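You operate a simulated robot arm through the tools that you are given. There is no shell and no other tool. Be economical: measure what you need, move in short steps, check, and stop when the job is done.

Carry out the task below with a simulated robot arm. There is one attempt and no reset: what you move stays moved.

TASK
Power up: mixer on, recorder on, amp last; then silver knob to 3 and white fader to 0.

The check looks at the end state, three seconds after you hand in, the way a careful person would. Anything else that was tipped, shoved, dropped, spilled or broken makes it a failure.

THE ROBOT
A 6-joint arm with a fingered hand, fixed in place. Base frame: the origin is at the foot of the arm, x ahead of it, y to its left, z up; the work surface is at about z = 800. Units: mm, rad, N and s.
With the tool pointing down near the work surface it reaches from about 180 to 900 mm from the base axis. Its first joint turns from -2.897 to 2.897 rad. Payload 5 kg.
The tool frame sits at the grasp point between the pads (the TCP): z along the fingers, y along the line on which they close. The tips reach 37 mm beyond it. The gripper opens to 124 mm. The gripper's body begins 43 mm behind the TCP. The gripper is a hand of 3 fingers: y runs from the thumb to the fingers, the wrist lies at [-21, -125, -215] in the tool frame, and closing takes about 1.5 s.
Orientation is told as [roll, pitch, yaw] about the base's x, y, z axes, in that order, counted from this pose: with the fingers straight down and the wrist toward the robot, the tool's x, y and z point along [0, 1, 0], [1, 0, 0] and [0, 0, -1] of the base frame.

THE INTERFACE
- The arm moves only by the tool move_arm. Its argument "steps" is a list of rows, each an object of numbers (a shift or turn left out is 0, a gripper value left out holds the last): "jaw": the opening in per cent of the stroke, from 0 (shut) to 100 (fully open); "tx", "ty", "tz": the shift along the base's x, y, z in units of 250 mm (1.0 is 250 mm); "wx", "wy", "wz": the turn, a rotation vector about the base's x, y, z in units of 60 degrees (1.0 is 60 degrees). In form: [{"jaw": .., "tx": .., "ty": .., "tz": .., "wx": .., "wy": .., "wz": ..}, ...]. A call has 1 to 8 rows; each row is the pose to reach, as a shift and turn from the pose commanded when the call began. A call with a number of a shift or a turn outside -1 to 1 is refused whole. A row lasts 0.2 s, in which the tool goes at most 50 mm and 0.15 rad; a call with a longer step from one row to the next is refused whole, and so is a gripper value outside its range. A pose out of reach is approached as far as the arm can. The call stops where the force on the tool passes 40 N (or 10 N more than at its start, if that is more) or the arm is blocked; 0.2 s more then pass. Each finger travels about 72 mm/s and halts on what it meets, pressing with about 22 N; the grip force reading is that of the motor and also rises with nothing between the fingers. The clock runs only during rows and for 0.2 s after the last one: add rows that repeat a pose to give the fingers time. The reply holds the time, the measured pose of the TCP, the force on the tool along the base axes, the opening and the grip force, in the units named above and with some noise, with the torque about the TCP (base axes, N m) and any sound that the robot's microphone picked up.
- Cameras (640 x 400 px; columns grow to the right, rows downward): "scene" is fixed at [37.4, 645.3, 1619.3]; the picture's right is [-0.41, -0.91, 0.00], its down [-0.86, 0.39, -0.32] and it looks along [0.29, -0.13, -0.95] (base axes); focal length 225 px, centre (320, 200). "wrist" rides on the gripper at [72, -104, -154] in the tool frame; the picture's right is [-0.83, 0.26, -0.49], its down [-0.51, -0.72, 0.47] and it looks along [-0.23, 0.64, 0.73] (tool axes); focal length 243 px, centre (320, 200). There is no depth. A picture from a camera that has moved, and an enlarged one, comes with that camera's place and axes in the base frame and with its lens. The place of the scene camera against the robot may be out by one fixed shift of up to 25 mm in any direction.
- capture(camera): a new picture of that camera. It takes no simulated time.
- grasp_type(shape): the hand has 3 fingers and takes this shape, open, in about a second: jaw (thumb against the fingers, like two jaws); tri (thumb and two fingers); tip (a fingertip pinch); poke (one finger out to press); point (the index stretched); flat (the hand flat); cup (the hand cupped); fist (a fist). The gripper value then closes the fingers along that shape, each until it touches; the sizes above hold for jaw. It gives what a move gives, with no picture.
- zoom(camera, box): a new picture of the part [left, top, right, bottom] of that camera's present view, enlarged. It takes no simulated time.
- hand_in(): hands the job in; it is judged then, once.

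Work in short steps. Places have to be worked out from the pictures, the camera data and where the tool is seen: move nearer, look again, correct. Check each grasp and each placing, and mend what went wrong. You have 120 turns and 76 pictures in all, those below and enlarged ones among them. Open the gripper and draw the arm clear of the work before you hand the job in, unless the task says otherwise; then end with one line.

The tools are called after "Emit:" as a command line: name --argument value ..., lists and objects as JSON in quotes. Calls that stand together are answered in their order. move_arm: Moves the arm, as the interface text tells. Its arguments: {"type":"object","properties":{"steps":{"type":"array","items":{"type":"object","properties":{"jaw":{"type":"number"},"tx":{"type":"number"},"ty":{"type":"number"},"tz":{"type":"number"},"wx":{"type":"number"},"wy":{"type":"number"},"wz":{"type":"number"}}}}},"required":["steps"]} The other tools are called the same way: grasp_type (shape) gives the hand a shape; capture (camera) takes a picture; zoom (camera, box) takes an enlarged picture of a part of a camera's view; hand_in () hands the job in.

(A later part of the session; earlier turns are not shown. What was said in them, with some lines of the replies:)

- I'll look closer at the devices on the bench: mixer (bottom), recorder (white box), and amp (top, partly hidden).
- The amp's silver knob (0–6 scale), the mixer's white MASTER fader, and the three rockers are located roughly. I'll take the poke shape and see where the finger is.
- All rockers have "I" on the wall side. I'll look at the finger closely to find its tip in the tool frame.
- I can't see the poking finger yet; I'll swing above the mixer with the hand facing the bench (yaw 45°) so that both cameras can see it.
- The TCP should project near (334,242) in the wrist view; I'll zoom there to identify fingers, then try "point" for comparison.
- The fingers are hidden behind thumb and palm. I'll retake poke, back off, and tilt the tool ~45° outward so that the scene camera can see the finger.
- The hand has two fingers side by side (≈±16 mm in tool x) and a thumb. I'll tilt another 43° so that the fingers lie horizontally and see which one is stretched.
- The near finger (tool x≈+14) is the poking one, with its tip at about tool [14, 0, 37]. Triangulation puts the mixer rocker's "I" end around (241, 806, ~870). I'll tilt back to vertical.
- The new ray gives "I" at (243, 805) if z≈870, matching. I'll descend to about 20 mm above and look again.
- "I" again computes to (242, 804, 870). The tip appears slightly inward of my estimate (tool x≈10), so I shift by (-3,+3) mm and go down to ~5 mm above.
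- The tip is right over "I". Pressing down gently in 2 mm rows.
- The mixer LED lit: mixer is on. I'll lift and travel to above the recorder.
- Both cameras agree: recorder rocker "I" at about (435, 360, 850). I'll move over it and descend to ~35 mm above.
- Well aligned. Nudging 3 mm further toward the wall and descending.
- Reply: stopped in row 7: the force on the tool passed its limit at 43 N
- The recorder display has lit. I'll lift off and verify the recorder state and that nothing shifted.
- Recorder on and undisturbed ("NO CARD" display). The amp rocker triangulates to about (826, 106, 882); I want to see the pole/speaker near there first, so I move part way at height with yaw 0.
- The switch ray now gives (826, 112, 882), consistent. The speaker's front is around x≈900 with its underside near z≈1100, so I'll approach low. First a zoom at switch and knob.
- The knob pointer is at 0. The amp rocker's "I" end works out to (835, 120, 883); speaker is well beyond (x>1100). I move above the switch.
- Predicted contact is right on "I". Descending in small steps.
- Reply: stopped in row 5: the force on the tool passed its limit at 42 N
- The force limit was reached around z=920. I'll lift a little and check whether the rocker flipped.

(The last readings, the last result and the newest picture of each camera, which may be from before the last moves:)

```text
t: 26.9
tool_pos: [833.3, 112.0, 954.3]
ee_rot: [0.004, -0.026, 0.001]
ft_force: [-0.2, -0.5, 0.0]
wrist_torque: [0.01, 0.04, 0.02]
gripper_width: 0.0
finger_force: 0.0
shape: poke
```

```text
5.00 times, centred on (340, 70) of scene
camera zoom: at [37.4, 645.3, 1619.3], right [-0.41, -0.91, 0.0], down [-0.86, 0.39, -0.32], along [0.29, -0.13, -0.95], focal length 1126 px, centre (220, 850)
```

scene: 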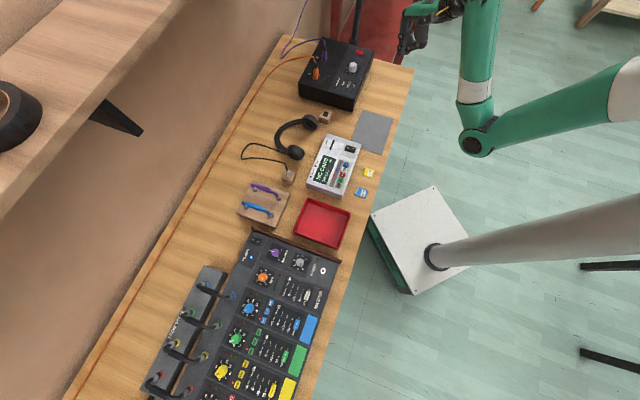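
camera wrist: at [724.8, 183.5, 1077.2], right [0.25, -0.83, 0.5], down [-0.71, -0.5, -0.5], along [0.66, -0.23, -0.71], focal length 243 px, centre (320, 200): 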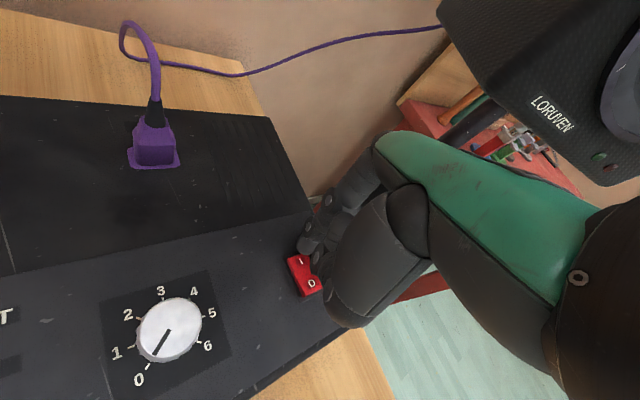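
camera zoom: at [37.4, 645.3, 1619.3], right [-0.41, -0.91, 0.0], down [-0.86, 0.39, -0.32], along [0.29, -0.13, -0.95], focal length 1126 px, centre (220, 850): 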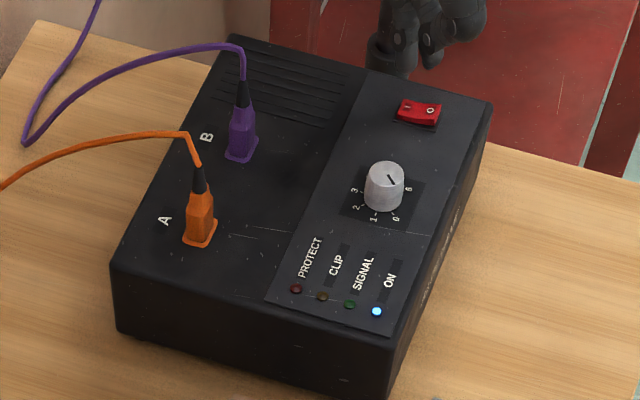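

The amp's ON LED is lit. Now the silver knob, at about (741, 186), pointer at 0, needing ~135° clockwise to 3. I'll lift, straighten the small pitch error, move over the knob and open in jaw shape.

Emit:
move_arm --steps '[{"tz": 0.15, "wy": 0.025}, {"tz": 0.3, "wy": 0.025}, {"tz": 0.45, "wy": 0.025}, {"tz": 0.45, "tx": -0.15, "ty": 0.1, "wy": 0.025}, {"tz": 0.45, "tx": -0.3, "ty": 0.2, "wy": 0.025}, {"tz": 0.45, "tx": -0.37, "ty": 0.296, "wy": 0.025}]'

Emit:
grasp_type --shape "jaw"

Emit:
move_arm --steps '[{"jaw": 55, "wz": 0.125}, {"wz": 0.25}, {"wz": 0.375}, {"wz": 0.5}, {"wz": 0.625}, {"wz": 0.75}, {"wz": 0.875}, {"wz": 1.0}]'

Emit:
capture --camera "wrist"

Emit:
zoom --camera "scene" --box '[290, 20, 420, 110]'

```text
t: 28.3
tool_pos: [739.1, 183.9, 1066.9]
ee_rot: [0.006, 0.002, -0.001]
ft_force: [-0.5, -0.6, -0.6]
wrist_torque: [0.0, 0.01, -0.01]
gripper_width: 0.0
finger_force: 0.0
shape: poke
```

```text
t: 29.2
tool_pos: [739.6, 185.1, 1066.9]
ee_rot: [0.005, 0.0, 0.0]
ft_force: [0.2, 0.1, -0.6]
wrist_torque: [0.01, 0.0, 0.02]
gripper_width: 124.1
finger_force: 0.0
shape: jaw
```

```text
t: 31.0
tool_pos: [740.3, 185.9, 1066.2]
ee_rot: [0.004, 0.0, 1.048]
ft_force: [-0.2, -0.6, -0.3]
wrist_torque: [0.03, -0.01, 0.02]
gripper_width: 68.7
finger_force: 0.0
shape: jaw
```

```text
33 pictures are left
camera wrist: at [625.5, 131.0, 1220.8], right [0.85, -0.19, 0.49], down [0.08, -0.88, -0.47], along [0.52, 0.44, -0.73], focal length 243 px, centre (320, 200)
```

wrist: 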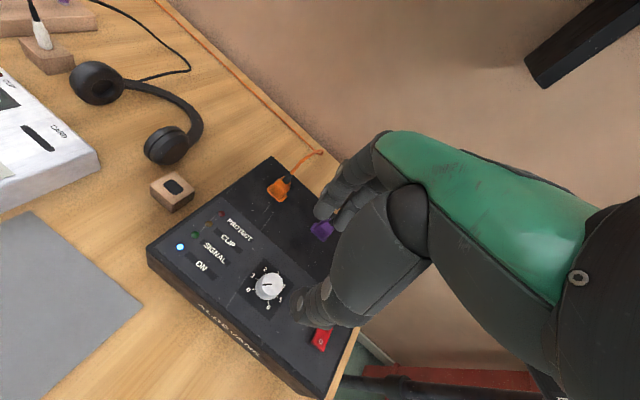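

```text
4.44 times, centred on (355, 65) of scene
camera zoom: at [37.4, 645.3, 1619.3], right [-0.41, -0.91, 0.0], down [-0.86, 0.39, -0.32], along [0.29, -0.13, -0.95], focal length 1001 px, centre (164, 800)
```

zoom: 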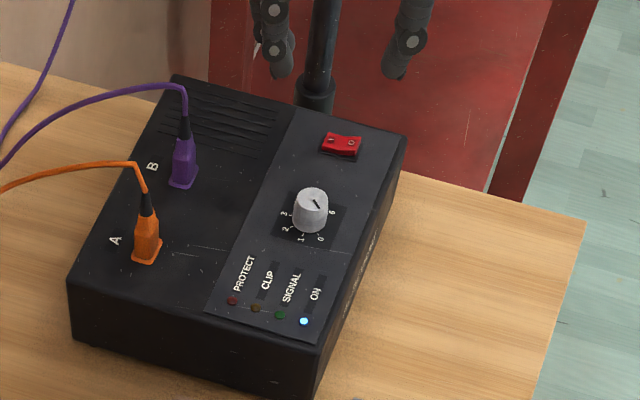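

Knob centre confirmed at (741, 185). Descending with the jaws straddling it, tips to about z≈898, then checking.

Emit:
move_arm --steps '[{"tz": -0.12}, {"tz": -0.24}, {"tz": -0.36}, {"tz": -0.44}, {"tz": -0.48}, {"tz": -0.52}]'

Emit:
zoom --camera "wrist" --box '[250, 160, 410, 340]'

Emit:
zoom --camera "scene" --box '[310, 30, 400, 100]'

```text
t: 32.4
tool_pos: [740.2, 186.2, 937.0]
ee_rot: [0.005, 0.0, 1.047]
ft_force: [0.4, -0.1, -0.8]
wrist_torque: [0.01, 0.01, -0.01]
gripper_width: 68.6
finger_force: 0.1
shape: jaw
```

```text
2.22 times, centred on (330, 250) of wrist
camera zoom: at [625.8, 131.4, 1091.6], right [0.85, -0.19, 0.49], down [0.08, -0.88, -0.47], along [0.52, 0.44, -0.73], focal length 539 px, centre (298, 89)
```

zoom: 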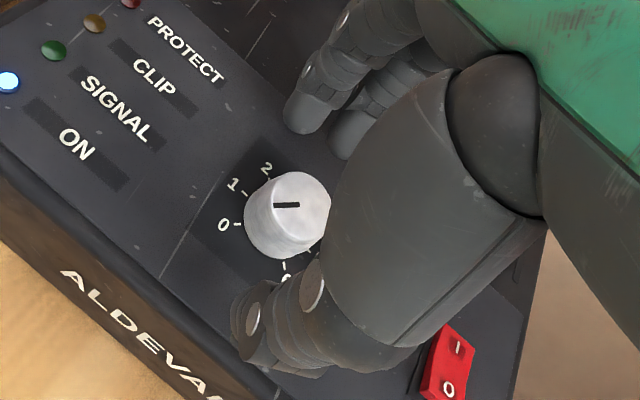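

```text
5.71 times, centred on (355, 65) of scene
camera zoom: at [37.4, 645.3, 1619.3], right [-0.41, -0.91, 0.0], down [-0.86, 0.39, -0.32], along [0.29, -0.13, -0.95], focal length 1286 px, centre (120, 971)
```

zoom: 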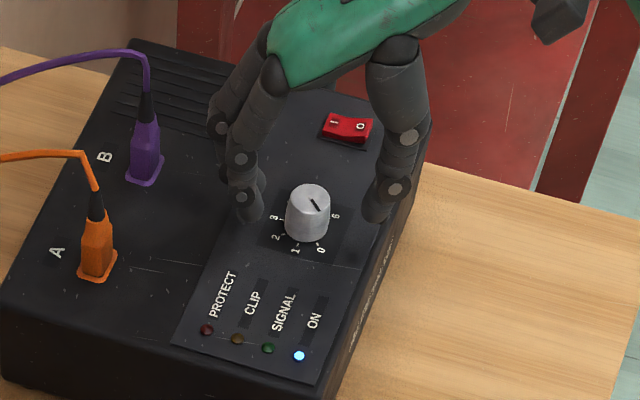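

The hand straddles the knob nicely. Lower 10 mm more, then close on it.

Emit:
move_arm --steps '[{"tz": -0.02, "tx": -0.004, "ty": -0.006}, {"tz": -0.04, "tx": -0.004, "ty": -0.006}, {"tz": -0.04, "tx": -0.004, "ty": -0.006, "jaw": 25}, {"tz": -0.04, "tx": -0.004, "ty": -0.006}, {"tz": -0.04, "tx": -0.004, "ty": -0.006}, {"tz": -0.04, "tx": -0.004, "ty": -0.006}]'

Emit:
zoom --camera "wrist" --box '[250, 180, 390, 320]'

```text
t: 33.8
tool_pos: [740.7, 185.0, 927.6]
ee_rot: [0.004, -0.001, 1.047]
ft_force: [-0.1, -0.4, 0.2]
wrist_torque: [-0.03, -0.02, 0.02]
gripper_width: 31.3
finger_force: 0.0
shape: jaw
```

```text
2.86 times, centred on (320, 250) of wrist
camera zoom: at [625.1, 130.5, 1081.2], right [0.85, -0.19, 0.49], down [0.08, -0.88, -0.47], along [0.52, 0.44, -0.73], focal length 693 px, centre (320, 57)
```

zoom: 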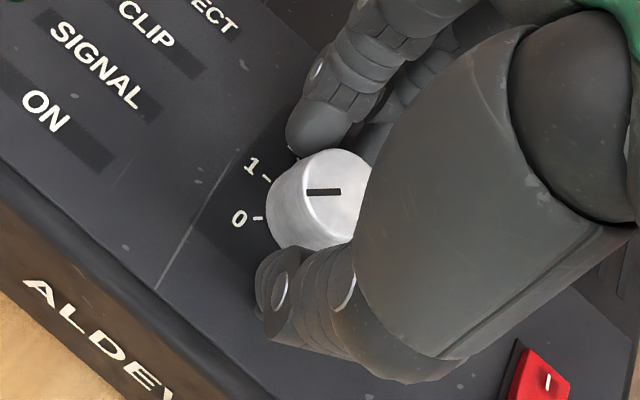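

No contact at 31 mm yet; closing fully.

Emit:
move_arm --steps '[{"jaw": 10}, {"jaw": 5}, {"jaw": 5}, {"jaw": 5}]'

Emit:
zoom --camera "wrist" --box '[250, 180, 390, 320]'

```text
t: 34.8
tool_pos: [739.4, 185.1, 925.9]
ee_rot: [0.004, -0.001, 1.048]
ft_force: [1.4, 3.6, 2.1]
wrist_torque: [0.13, -0.07, 0.02]
gripper_width: 19.9
finger_force: 21.4
shape: jaw
```

```text
2.86 times, centred on (320, 250) of wrist
camera zoom: at [625.1, 130.6, 1081.2], right [0.85, -0.19, 0.49], down [0.08, -0.88, -0.47], along [0.52, 0.44, -0.73], focal length 693 px, centre (320, 57)
```

zoom: 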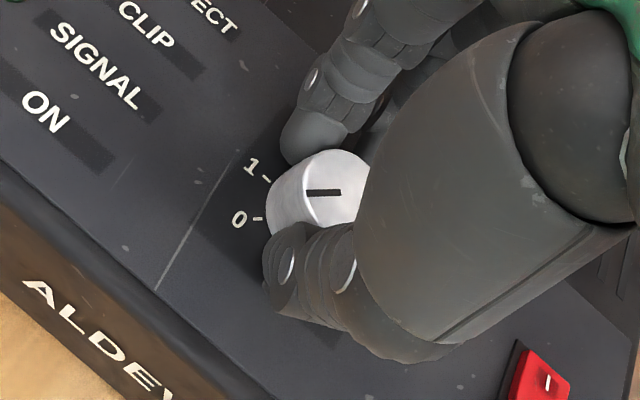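

The knob is gripped (21 N). Turning clockwise 60° around the TCP.

Emit:
move_arm --steps '[{"wz": -0.1}, {"wz": -0.2}, {"wz": -0.3}, {"wz": -0.4}, {"wz": -0.5}, {"wz": -0.6}]'

Emit:
zoom --camera "wrist" --box '[250, 180, 390, 320]'

Emit:
zoom --camera "scene" --box '[310, 30, 400, 100]'

```text
t: 36.2
tool_pos: [739.7, 186.3, 926.5]
ee_rot: [0.006, -0.002, 0.418]
ft_force: [3.1, 16.5, 4.1]
wrist_torque: [0.53, -0.19, 0.09]
gripper_width: 19.8
finger_force: 22.3
shape: jaw
```

```text
2.86 times, centred on (320, 250) of wrist
camera zoom: at [614.6, 208.6, 1081.1], right [0.58, -0.66, 0.49], down [-0.45, -0.75, -0.48], along [0.68, 0.05, -0.73], focal length 693 px, centre (320, 57)
```

zoom: 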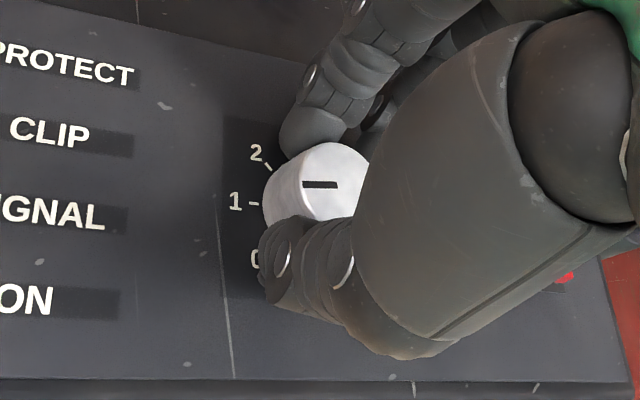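

```text
5.71 times, centred on (355, 65) of scene
camera zoom: at [37.4, 645.3, 1619.3], right [-0.41, -0.91, 0.0], down [-0.86, 0.39, -0.32], along [0.29, -0.13, -0.95], focal length 1286 px, centre (120, 971)
```

zoom: 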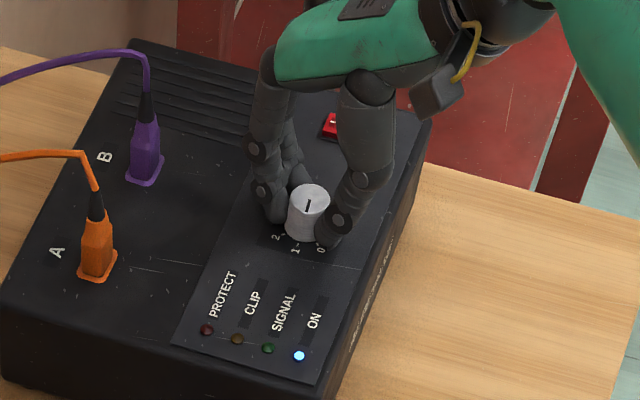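

The knob follows the hand with the amp unmoved. A 16 N side force is building, so I shift 1.5 mm in +y while continuing to turn.

Emit:
move_arm --steps '[{"wz": -0.05, "ty": 0.006}, {"wz": -0.15, "ty": 0.006}, {"wz": -0.25, "ty": 0.006}, {"wz": -0.35, "ty": 0.006}]'

```text
t: 37.2
tool_pos: [740.6, 187.0, 927.8]
ee_rot: [0.005, -0.002, 0.052]
ft_force: [8.1, 16.6, 2.4]
wrist_torque: [0.48, -0.34, 0.1]
gripper_width: 19.9
finger_force: 22.0
shape: jaw
```

Emit:
move_arm --steps '[{"wz": -0.1, "ty": 0.006, "tx": 0.004}, {"wz": -0.2, "ty": 0.01, "tx": 0.006}, {"wz": -0.3, "ty": 0.012, "tx": 0.008}, {"wz": -0.4, "ty": 0.012, "tx": 0.008}]'

Emit:
zoom --camera "wrist" --box '[250, 180, 390, 320]'

Emit:
zoom --camera "scene" --box '[310, 30, 400, 100]'

```text
t: 38.2
tool_pos: [741.0, 188.1, 927.5]
ee_rot: [0.005, -0.002, -0.368]
ft_force: [7.2, 10.1, 6.8]
wrist_torque: [0.24, -0.32, 0.09]
gripper_width: 20.1
finger_force: 21.6
shape: jaw
```

```text
2.86 times, centred on (320, 250) of wrist
camera zoom: at [669.0, 292.8, 1080.9], right [-0.06, -0.87, 0.49], down [-0.85, -0.21, -0.47], along [0.52, -0.44, -0.73], focal length 693 px, centre (320, 57)
```

zoom: 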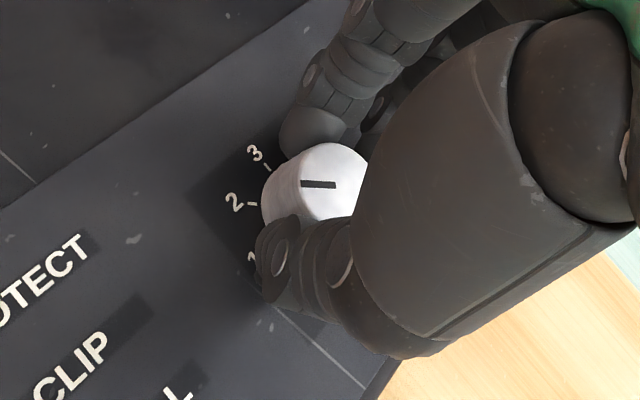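

```text
5.71 times, centred on (355, 65) of scene
camera zoom: at [37.4, 645.3, 1619.3], right [-0.41, -0.91, 0.0], down [-0.86, 0.39, -0.32], along [0.29, -0.13, -0.95], focal length 1286 px, centre (120, 971)
```

zoom: 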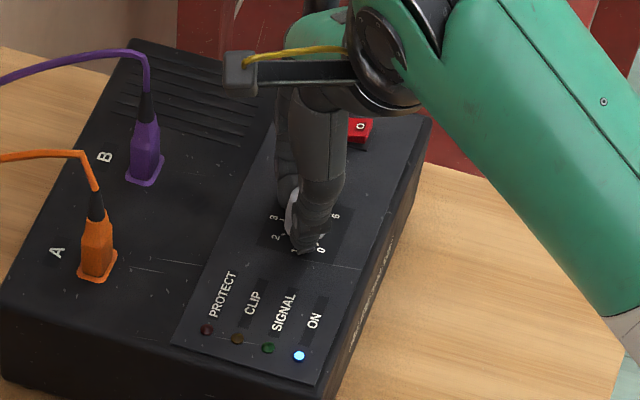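

Turned 81°, pointer near 2. Continuing another ~42°, still easing in +y/+x.

Emit:
move_arm --steps '[{"wz": -0.1, "ty": 0.004, "tx": 0.004}, {"wz": -0.2, "ty": 0.006, "tx": 0.006}, {"wz": -0.3, "ty": 0.006, "tx": 0.008}, {"wz": -0.4, "ty": 0.006, "tx": 0.008}, {"wz": -0.5, "ty": 0.006, "tx": 0.008}, {"wz": -0.6, "ty": 0.006, "tx": 0.008}, {"wz": -0.7, "ty": 0.006, "tx": 0.008}]'

Emit:
zoom --camera "wrist" --box '[250, 180, 390, 320]'

```text
t: 39.8
tool_pos: [744.3, 190.1, 925.4]
ee_rot: [0.007, -0.002, -1.101]
ft_force: [11.3, 1.7, 5.9]
wrist_torque: [-0.04, -0.35, 0.03]
gripper_width: 19.9
finger_force: 22.4
shape: jaw
```

```text
2.86 times, centred on (320, 250) of wrist
camera zoom: at [760.2, 315.3, 1081.0], right [-0.63, -0.61, 0.49], down [-0.78, 0.42, -0.48], along [0.09, -0.68, -0.73], focal length 693 px, centre (320, 57)
```

zoom: 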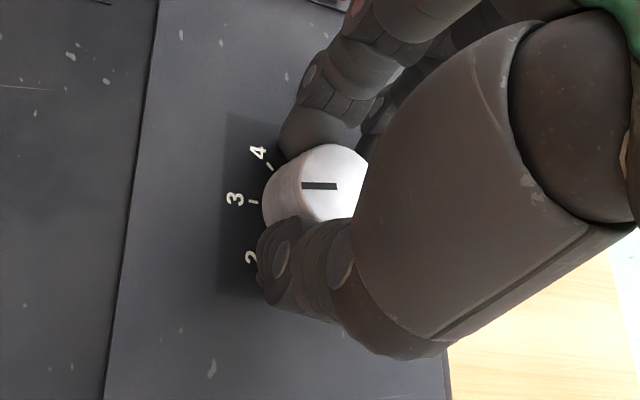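

Geometry: amp's "up" direction is ≈45°, pointer now ≈53°. About 9° more, then release and view.

Emit:
move_arm --steps '[{"wz": -0.05, "tx": 0.003}, {"wz": -0.1, "tx": 0.004}, {"wz": -0.15, "tx": 0.004}, {"wz": -0.15, "tx": 0.004}]'

Emit:
move_arm --steps '[{"jaw": 20}, {"jaw": 40}, {"jaw": 55}, {"jaw": 55}, {"jaw": 55}]'

Emit:
move_arm --steps '[{"tz": 0.1}, {"tz": 0.25}, {"tz": 0.4}, {"tz": 0.5}]'

Emit:
zoom --camera "wrist" --box '[220, 220, 340, 340]'

Emit:
zoom --camera "scene" --box '[310, 30, 400, 100]'

```text
t: 40.8
tool_pos: [744.9, 190.0, 926.4]
ee_rot: [0.005, 0.0, -1.26]
ft_force: [10.4, -3.2, 10.1]
wrist_torque: [-0.2, -0.35, 0.04]
gripper_width: 20.2
finger_force: 22.1
shape: jaw
```

```text
t: 42.0
tool_pos: [744.5, 190.3, 926.4]
ee_rot: [0.003, -0.001, -1.256]
ft_force: [-1.2, 1.8, 5.6]
wrist_torque: [-0.09, -0.06, 0.02]
gripper_width: 66.4
finger_force: 0.1
shape: jaw
```

```text
t: 43.0
tool_pos: [744.8, 189.9, 1049.7]
ee_rot: [0.002, 0.001, -1.257]
ft_force: [0.2, -0.8, 0.3]
wrist_torque: [-0.02, -0.02, 0.02]
gripper_width: 67.9
finger_force: 0.0
shape: jaw
```

```text
3.33 times, centred on (280, 280) of wrist
camera zoom: at [780.1, 311.2, 1204.8], right [-0.71, -0.51, 0.49], down [-0.7, 0.53, -0.47], along [-0.02, -0.68, -0.73], focal length 809 px, centre (453, -67)
```

zoom: 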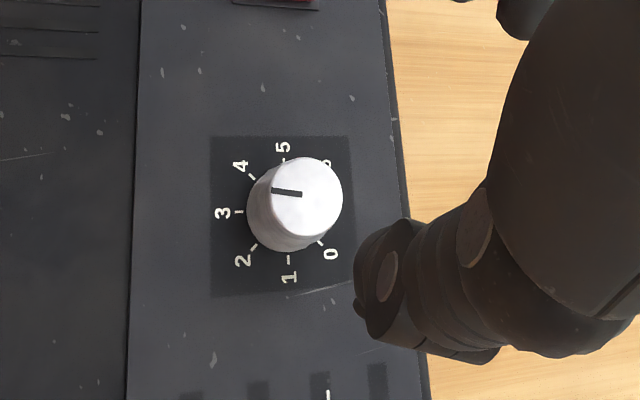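

```text
5.71 times, centred on (355, 65) of scene
camera zoom: at [37.4, 645.3, 1619.3], right [-0.41, -0.91, 0.0], down [-0.86, 0.39, -0.32], along [0.29, -0.13, -0.95], focal length 1286 px, centre (120, 971)
```

zoom: 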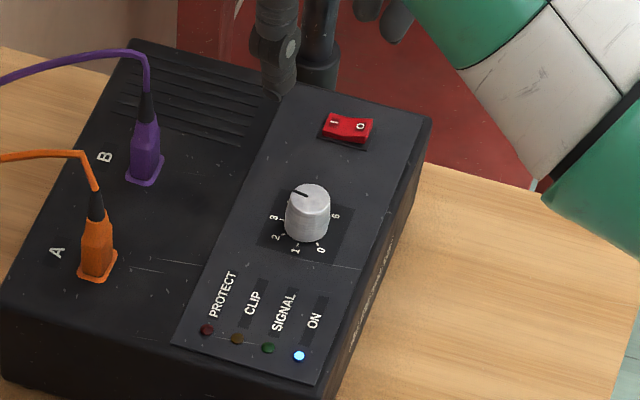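

The pointer looks slightly past 3 (~7°). A closer zoom to measure.

Emit:
zoom --camera "wrist" --box '[255, 255, 305, 305]'

```text
8.00 times, centred on (280, 280) of wrist
camera zoom: at [780.1, 311.2, 1204.8], right [-0.71, -0.51, 0.49], down [-0.7, 0.53, -0.47], along [-0.02, -0.68, -0.73], focal length 1941 px, centre (640, -440)
```

zoom: 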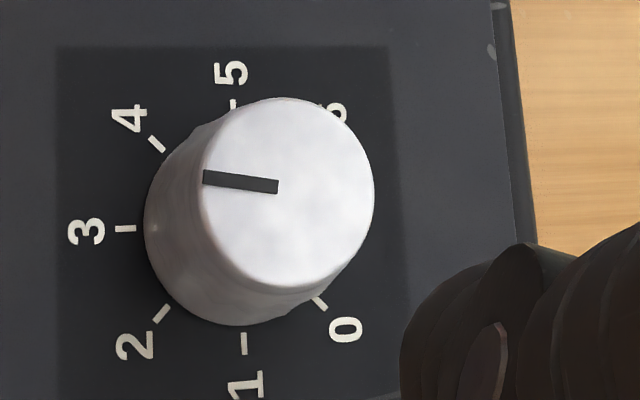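

The pointer is about 9° past 3 (≈3.2). I'll regrasp at the same place and turn back 9°.

Emit:
move_arm --steps '[{"tz": -0.12, "tx": 0.004}, {"tz": -0.24, "tx": 0.004}, {"tz": -0.36, "tx": 0.004}, {"tz": -0.44, "tx": 0.004}, {"tz": -0.485, "tx": 0.004}]'

Emit:
move_arm --steps '[{"jaw": 30}, {"jaw": 15}, {"jaw": 5}, {"jaw": 5}, {"jaw": 5}, {"jaw": 5}, {"jaw": 5}]'

Emit:
zoom --camera "wrist" --box '[280, 220, 340, 280]'

```text
t: 44.2
tool_pos: [745.9, 191.0, 928.8]
ee_rot: [0.003, 0.001, -1.257]
ft_force: [-0.6, 0.3, 0.4]
wrist_torque: [-0.01, -0.01, -0.04]
gripper_width: 67.8
finger_force: 0.0
shape: jaw
```

```text
t: 45.8
tool_pos: [746.9, 190.3, 929.6]
ee_rot: [0.004, 0.001, -1.256]
ft_force: [1.9, -4.1, -1.1]
wrist_torque: [-0.2, -0.07, 0.01]
gripper_width: 21.2
finger_force: 21.8
shape: jaw
```

```text
6.67 times, centred on (310, 250) of wrist
camera zoom: at [781.3, 311.5, 1084.3], right [-0.71, -0.51, 0.49], down [-0.7, 0.53, -0.47], along [-0.02, -0.68, -0.73], focal length 1618 px, centre (387, -133)
```

zoom: 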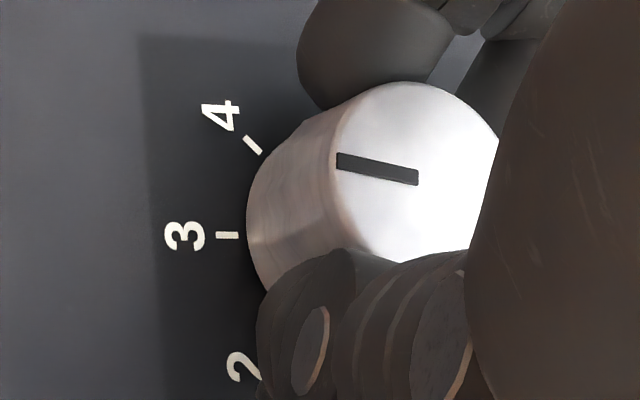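

Gripped; pointer computes to 35.6° vs 45.5° needed. Turning back 9.7°.

Emit:
move_arm --steps '[{"wz": 0.06}, {"wz": 0.12}, {"wz": 0.164}, {"wz": 0.164}]'

Emit:
zoom --camera "wrist" --box '[280, 220, 340, 280]'

```text
t: 46.8
tool_pos: [745.2, 190.7, 929.8]
ee_rot: [0.005, -0.001, -1.083]
ft_force: [-1.4, -6.2, -4.3]
wrist_torque: [-0.23, 0.03, 0.04]
gripper_width: 21.3
finger_force: 22.1
shape: jaw
```

```text
6.67 times, centred on (310, 250) of wrist
camera zoom: at [759.8, 316.3, 1084.4], right [-0.61, -0.62, 0.49], down [-0.78, 0.4, -0.47], along [0.1, -0.67, -0.73], focal length 1618 px, centre (387, -133)
```

zoom: 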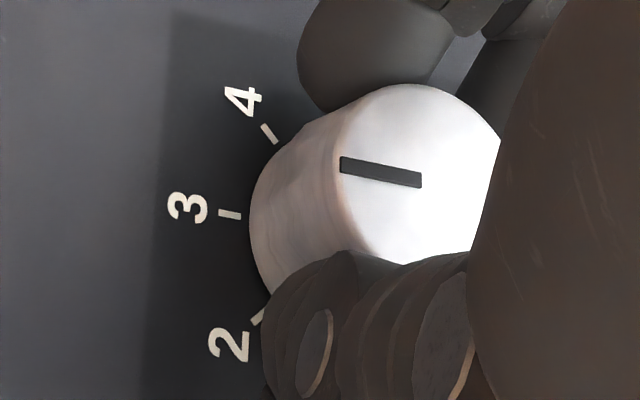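

The pointer is now parallel to the "3" tick. Releasing, lifting and verifying.

Emit:
move_arm --steps '[{"jaw": 20}, {"jaw": 40}, {"jaw": 55}, {"jaw": 55}, {"jaw": 55}]'

Emit:
move_arm --steps '[{"tz": 0.1}, {"tz": 0.25}, {"tz": 0.4}, {"tz": 0.55}]'

Emit:
zoom --camera "wrist" --box '[255, 250, 315, 310]'

Emit:
capture --camera "scene"

```text
t: 48.0
tool_pos: [745.1, 190.8, 930.1]
ee_rot: [0.004, -0.001, -1.086]
ft_force: [0.0, 0.1, 0.3]
wrist_torque: [0.0, -0.01, -0.01]
gripper_width: 67.6
finger_force: 0.1
shape: jaw
```

```text
t: 49.0
tool_pos: [745.6, 193.1, 1068.9]
ee_rot: [0.003, 0.0, -1.086]
ft_force: [0.4, 0.4, -0.2]
wrist_torque: [-0.02, 0.03, -0.01]
gripper_width: 67.8
finger_force: 0.1
shape: jaw
```

```text
6.67 times, centred on (285, 280) of wrist
camera zoom: at [760.4, 318.2, 1222.7], right [-0.61, -0.62, 0.49], down [-0.78, 0.4, -0.47], along [0.1, -0.67, -0.73], focal length 1618 px, centre (553, -333)
```

zoom: 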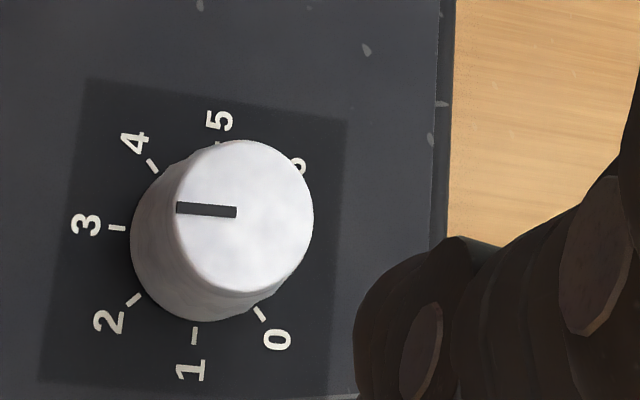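

```text
16 pictures are left
```

scene: 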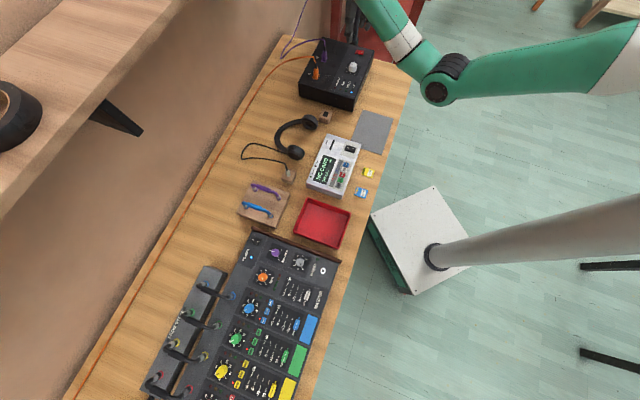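

The knob reads ≈2.9–3.0 (pointer 49° vs 45.5°), good. Only 16 pictures remain, so I'll be sparing. Now a zoom at the white fader.

Emit:
zoom --camera "scene" --box '[272, 260, 332, 310]'

```text
8.00 times, centred on (302, 285) of scene
camera zoom: at [37.4, 645.3, 1619.3], right [-0.41, -0.91, 0.0], down [-0.86, 0.39, -0.32], along [0.29, -0.13, -0.95], focal length 1801 px, centre (464, -480)
```

zoom: 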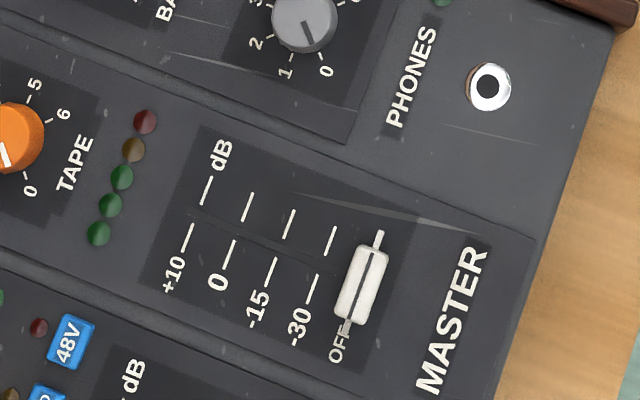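

The cap's at OFF, around (13, 709); the "0" tick about (50, 747), ~53 mm toward the wall. I'll travel above the fader with the jaws facing along its slot (yaw 45°) in three legs.

Emit:
move_arm --steps '[{"tx": -0.122, "ty": 0.086, "wz": 0.0744}, {"tx": -0.244, "ty": 0.172, "wz": 0.1489}, {"tx": -0.366, "ty": 0.258, "wz": 0.2233}, {"tx": -0.488, "ty": 0.344, "wz": 0.2977}, {"tx": -0.61, "ty": 0.43, "wz": 0.3721}, {"tx": -0.732, "ty": 0.516, "wz": 0.4466}, {"tx": -0.854, "ty": 0.602, "wz": 0.521}, {"tx": -0.976, "ty": 0.688, "wz": 0.5954}]'

Emit:
move_arm --steps '[{"tx": -0.122, "ty": 0.086, "wz": 0.0744}, {"tx": -0.244, "ty": 0.172, "wz": 0.1489}, {"tx": -0.366, "ty": 0.258, "wz": 0.2233}, {"tx": -0.488, "ty": 0.344, "wz": 0.2977}, {"tx": -0.61, "ty": 0.43, "wz": 0.3721}, {"tx": -0.732, "ty": 0.516, "wz": 0.4466}, {"tx": -0.854, "ty": 0.602, "wz": 0.521}, {"tx": -0.976, "ty": 0.688, "wz": 0.5954}]'

Emit:
move_arm --steps '[{"tx": -0.122, "ty": 0.086, "wz": 0.0744}, {"tx": -0.244, "ty": 0.172, "wz": 0.1489}, {"tx": -0.366, "ty": 0.258, "wz": 0.2233}, {"tx": -0.488, "ty": 0.344, "wz": 0.2977}, {"tx": -0.61, "ty": 0.43, "wz": 0.3721}, {"tx": -0.732, "ty": 0.516, "wz": 0.4466}, {"tx": -0.854, "ty": 0.602, "wz": 0.521}, {"tx": -0.976, "ty": 0.688, "wz": 0.5954}]'

Emit:
capture --camera "wrist"

```text
t: 50.8
tool_pos: [516.5, 365.9, 1049.3]
ee_rot: [0.009, -0.003, -0.458]
ft_force: [0.2, 0.8, -0.6]
wrist_torque: [0.01, 0.02, -0.03]
gripper_width: 67.9
finger_force: 0.1
shape: jaw
out of reach, approached as far as the arm can: row 4, 5, 6, 7, 8
```

```text
t: 52.6
tool_pos: [271.5, 536.5, 1049.3]
ee_rot: [0.007, 0.0, 0.162]
ft_force: [0.1, 0.9, 0.4]
wrist_torque: [0.0, -0.01, 0.01]
gripper_width: 67.9
finger_force: 0.1
shape: jaw
```

```text
t: 54.4
tool_pos: [29.2, 710.4, 1048.4]
ee_rot: [0.005, 0.001, 0.787]
ft_force: [0.2, -0.4, 0.4]
wrist_torque: [-0.01, -0.01, -0.01]
gripper_width: 67.9
finger_force: 0.1
shape: jaw
```

```text
14 pictures are left
camera wrist: at [-96.5, 686.9, 1203.5], right [0.77, -0.4, 0.49], down [-0.15, -0.87, -0.47], along [0.61, 0.29, -0.73], focal length 243 px, centre (320, 200)
```

wrist: 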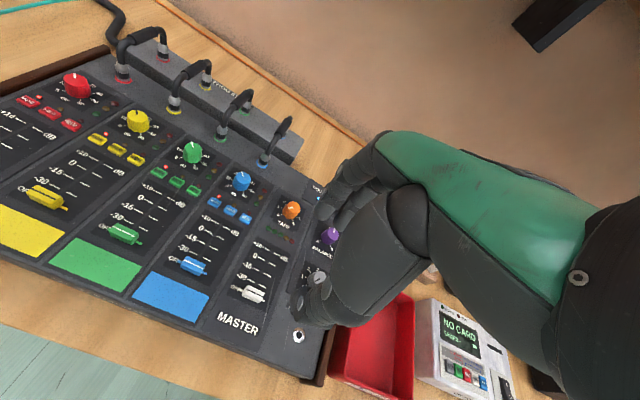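

The cap triangulates to (13, 709, 867). Descending to just above it with the jaws open along the slot.

Emit:
move_arm --steps '[{"tx": -0.064, "ty": -0.004, "tz": -0.12}, {"tx": -0.064, "ty": -0.004, "tz": -0.26}, {"tx": -0.064, "ty": -0.004, "tz": -0.4}, {"tx": -0.064, "ty": -0.004, "tz": -0.53}]'

Emit:
zoom --camera "wrist" --box '[240, 190, 380, 330]'

```text
t: 55.4
tool_pos: [13.3, 708.2, 915.4]
ee_rot: [0.005, 0.001, 0.788]
ft_force: [-0.1, -0.2, 0.4]
wrist_torque: [0.0, 0.01, 0.0]
gripper_width: 67.7
finger_force: 0.0
shape: jaw
```

```text
2.86 times, centred on (310, 260) of wrist
camera zoom: at [-112.0, 684.5, 1068.9], right [0.77, -0.4, 0.49], down [-0.15, -0.87, -0.47], along [0.61, 0.29, -0.73], focal length 693 px, centre (349, 29)
```

zoom: 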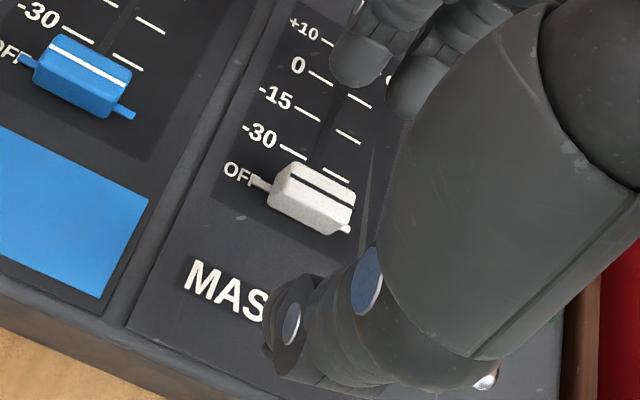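

Centred. Lowering ~21 mm in small steps and then closing on the cap.

Emit:
move_arm --steps '[{"tz": -0.03}, {"tz": -0.05}, {"tz": -0.065}, {"tz": -0.075}, {"tz": -0.085}]'

Emit:
move_arm --steps '[{"jaw": 35}, {"jaw": 20}, {"jaw": 12}, {"jaw": 3}, {"jaw": 3}, {"jaw": 3}, {"jaw": 3}]'

Emit:
zoom --camera "wrist" --box '[240, 190, 380, 330]'

```text
t: 56.6
tool_pos: [13.1, 708.1, 892.8]
ee_rot: [0.003, 0.0, 0.785]
ft_force: [0.3, -0.5, -0.8]
wrist_torque: [0.05, -0.01, -0.01]
gripper_width: 67.8
finger_force: 0.1
shape: jaw
```

```text
t: 58.2
tool_pos: [14.1, 708.4, 893.7]
ee_rot: [0.005, 0.0, 0.787]
ft_force: [7.0, 4.9, 4.7]
wrist_torque: [0.19, -0.2, 0.01]
gripper_width: 4.5
finger_force: 0.0
shape: jaw
```

```text
2.86 times, centred on (310, 260) of wrist
camera zoom: at [-111.8, 684.9, 1048.6], right [0.77, -0.4, 0.49], down [-0.15, -0.87, -0.47], along [0.62, 0.29, -0.73], focal length 693 px, centre (349, 29)
```

zoom: 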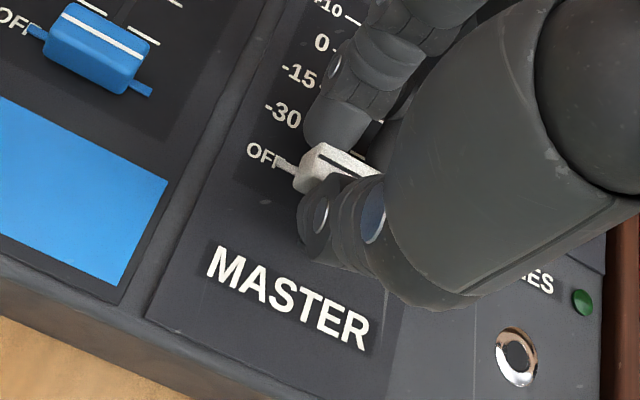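

The cap is between thumb and fingers. Squeezing fully and sliding 48 mm along the slot, lifting 1 mm to avoid rubbing.

Emit:
move_arm --steps '[{"jaw": 0, "tz": 0.004}, {"jaw": 0, "tz": 0.004}, {"tx": 0.02, "ty": 0.02, "tz": 0.004}, {"tx": 0.05, "ty": 0.05, "tz": 0.004}, {"tx": 0.08, "ty": 0.08, "tz": 0.004}, {"tx": 0.11, "ty": 0.11, "tz": 0.004}, {"tx": 0.135, "ty": 0.135, "tz": 0.004}]'

Emit:
zoom --camera "wrist" --box '[240, 190, 380, 330]'

```text
t: 59.8
tool_pos: [48.2, 741.1, 894.8]
ee_rot: [0.005, 0.002, 0.785]
ft_force: [-1.4, 2.1, -8.7]
wrist_torque: [0.09, 0.0, 0.03]
gripper_width: 5.9
finger_force: 21.9
shape: jaw
```

```text
2.86 times, centred on (310, 260) of wrist
camera zoom: at [-77.8, 718.6, 1048.7], right [0.77, -0.4, 0.49], down [-0.15, -0.87, -0.47], along [0.61, 0.29, -0.73], focal length 693 px, centre (349, 29)
```

zoom: 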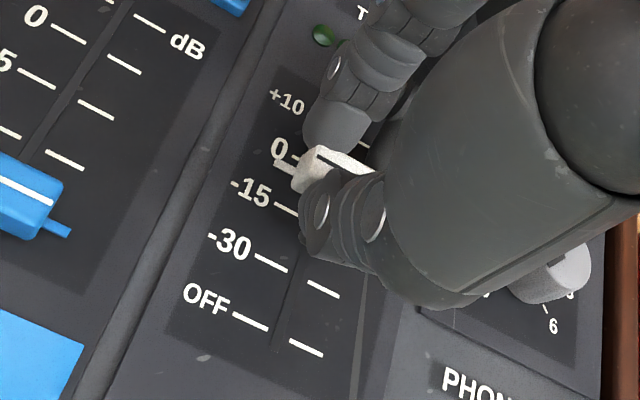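

The cap's pointer is just shy of 0 by ~5.5 mm. Moving on that much, then releasing and lifting to check.

Emit:
move_arm --steps '[{"tx": 0.008, "ty": 0.008}, {"tx": 0.0156, "ty": 0.0156}, {"tx": 0.0156, "ty": 0.0156}, {"tx": 0.0156, "ty": 0.0156}]'

Emit:
move_arm --steps '[{"jaw": 15}, {"jaw": 30}, {"jaw": 40}, {"jaw": 40}, {"jaw": 40, "tz": 0.1}, {"jaw": 40, "tz": 0.2}]'

Emit:
zoom --camera "wrist" --box '[200, 190, 340, 330]'

```text
t: 60.8
tool_pos: [51.4, 745.0, 894.4]
ee_rot: [0.005, 0.001, 0.786]
ft_force: [-2.6, 0.7, -11.1]
wrist_torque: [0.08, 0.03, 0.02]
gripper_width: 5.6
finger_force: 22.3
shape: jaw
```

```text
t: 62.2
tool_pos: [50.0, 744.8, 944.8]
ee_rot: [0.005, 0.001, 0.785]
ft_force: [-0.3, -0.4, 0.5]
wrist_torque: [-0.01, -0.01, -0.05]
gripper_width: 49.1
finger_force: 0.2
shape: jaw
```

```text
2.86 times, centred on (270, 260) of wrist
camera zoom: at [-75.4, 722.4, 1098.9], right [0.77, -0.4, 0.49], down [-0.15, -0.87, -0.47], along [0.61, 0.29, -0.73], focal length 693 px, centre (463, 29)
```

zoom: 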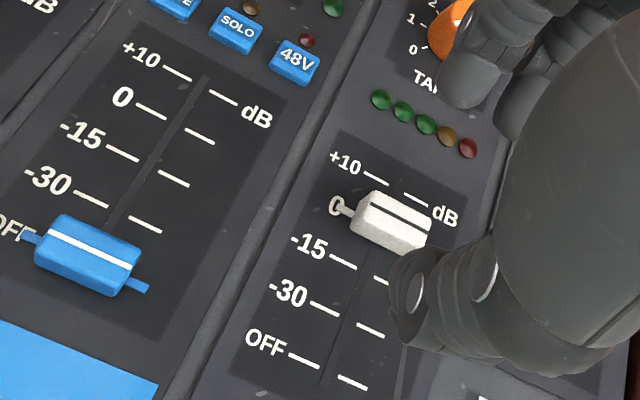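

The cap's tab appears at 0. I'll lift and withdraw so that the scene camera can confirm from above.

Emit:
move_arm --steps '[{"tz": 0.15}, {"tz": 0.3}, {"tz": 0.45, "tx": 0.05, "ty": -0.1}, {"tz": 0.5, "tx": 0.15, "ty": -0.25}, {"tz": 0.5, "tx": 0.25, "ty": -0.4}, {"tz": 0.5, "tx": 0.35, "ty": -0.55}, {"tz": 0.5, "tx": 0.45, "ty": -0.7}, {"tz": 0.5, "tx": 0.55, "ty": -0.85}]'

Emit:
capture --camera "scene"

Emit:
zoom --camera "scene" --box '[272, 260, 332, 310]'

```text
t: 64.0
tool_pos: [188.4, 533.7, 1068.9]
ee_rot: [0.002, 0.0, 0.787]
ft_force: [-0.5, -0.3, -0.9]
wrist_torque: [-0.04, 0.01, 0.01]
gripper_width: 49.4
finger_force: 0.0
shape: jaw
```

```text
9 pictures are left
```

scene: 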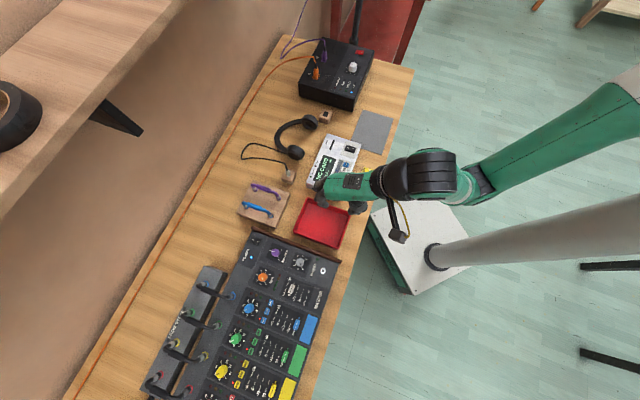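

```text
8.00 times, centred on (302, 285) of scene
camera zoom: at [37.4, 645.3, 1619.3], right [-0.41, -0.91, 0.0], down [-0.86, 0.39, -0.32], along [0.29, -0.13, -0.95], focal length 1801 px, centre (464, -480)
```

zoom: 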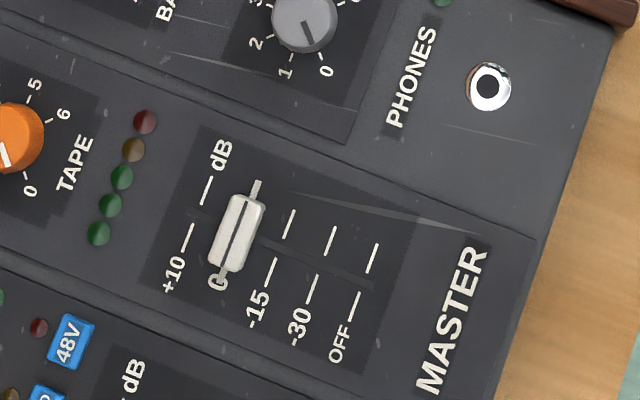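

The fader's pointer lies on the 0 line. I'll draw back clear of the bench, open fully, and do one last check of the devices.

Emit:
move_arm --steps '[{"ty": -0.12, "jaw": 70, "tz": 0.1}, {"ty": -0.24, "jaw": 100, "tz": 0.1}, {"ty": -0.36, "tz": 0.1}, {"ty": -0.36, "tz": 0.1}, {"ty": -0.36, "tz": 0.1}]'

Emit:
zoom --camera "scene" --box '[280, 20, 440, 210]'

Emit:
zoom --camera "scene" --box '[310, 30, 400, 100]'

Emit:
zoom --camera "scene" --box '[120, 220, 344, 400]'

```text
t: 65.2
tool_pos: [190.0, 443.3, 1089.6]
ee_rot: [0.005, -0.003, 0.788]
ft_force: [0.2, 0.1, 0.6]
wrist_torque: [-0.01, 0.0, 0.01]
gripper_width: 123.6
finger_force: 0.1
shape: jaw
out of reach, approached as far as the arm can: row 3, 4, 5
```

```text
2.11 times, centred on (360, 115) of scene
camera zoom: at [37.4, 645.3, 1619.3], right [-0.41, -0.91, 0.0], down [-0.86, 0.39, -0.32], along [0.29, -0.13, -0.95], focal length 474 px, centre (236, 379)
```

zoom: 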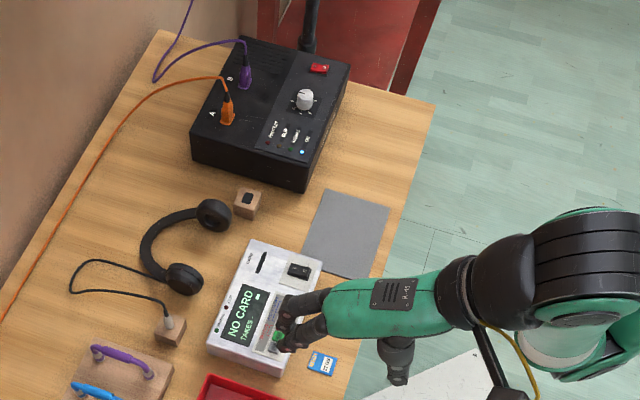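

```text
5.71 times, centred on (355, 65) of scene
camera zoom: at [37.4, 645.3, 1619.3], right [-0.41, -0.91, 0.0], down [-0.86, 0.39, -0.32], along [0.29, -0.13, -0.95], focal length 1286 px, centre (120, 971)
```

zoom: 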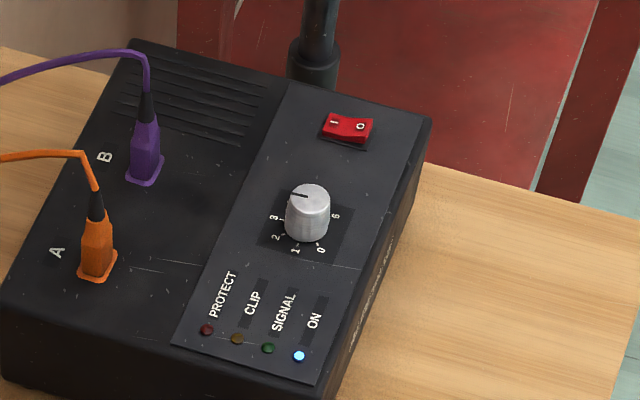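

```text
2.22 times, centred on (232, 310) of scene
camera zoom: at [37.4, 645.3, 1619.3], right [-0.41, -0.91, 0.0], down [-0.86, 0.39, -0.32], along [0.29, -0.13, -0.95], focal length 500 px, centre (516, -44)
```

zoom: 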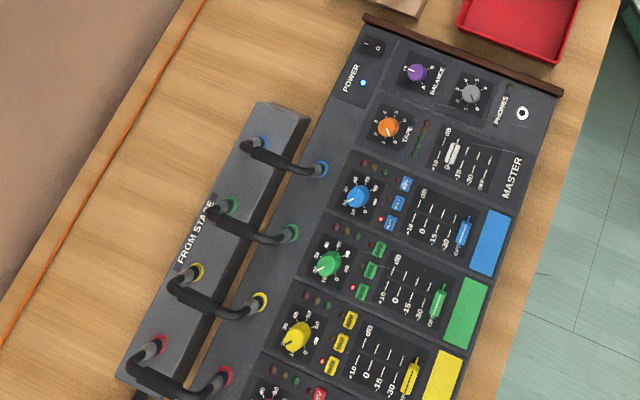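

Mixer, recorder and amp LEDs/displays are all on, the silver knob's at 3, the white fader's at 0, and nothing else has moved. The hand is open and high above the work, so I hand in.

Emit:
hand_in

```text
The job is handed in.
```

The mixer, recorder and amp are on, powered up in that order. The silver knob is at 3 (to within about 0.1 of a mark) and the white fader is at 0. I handed in with nothing else seen to have moved; the result of the check was not shown.
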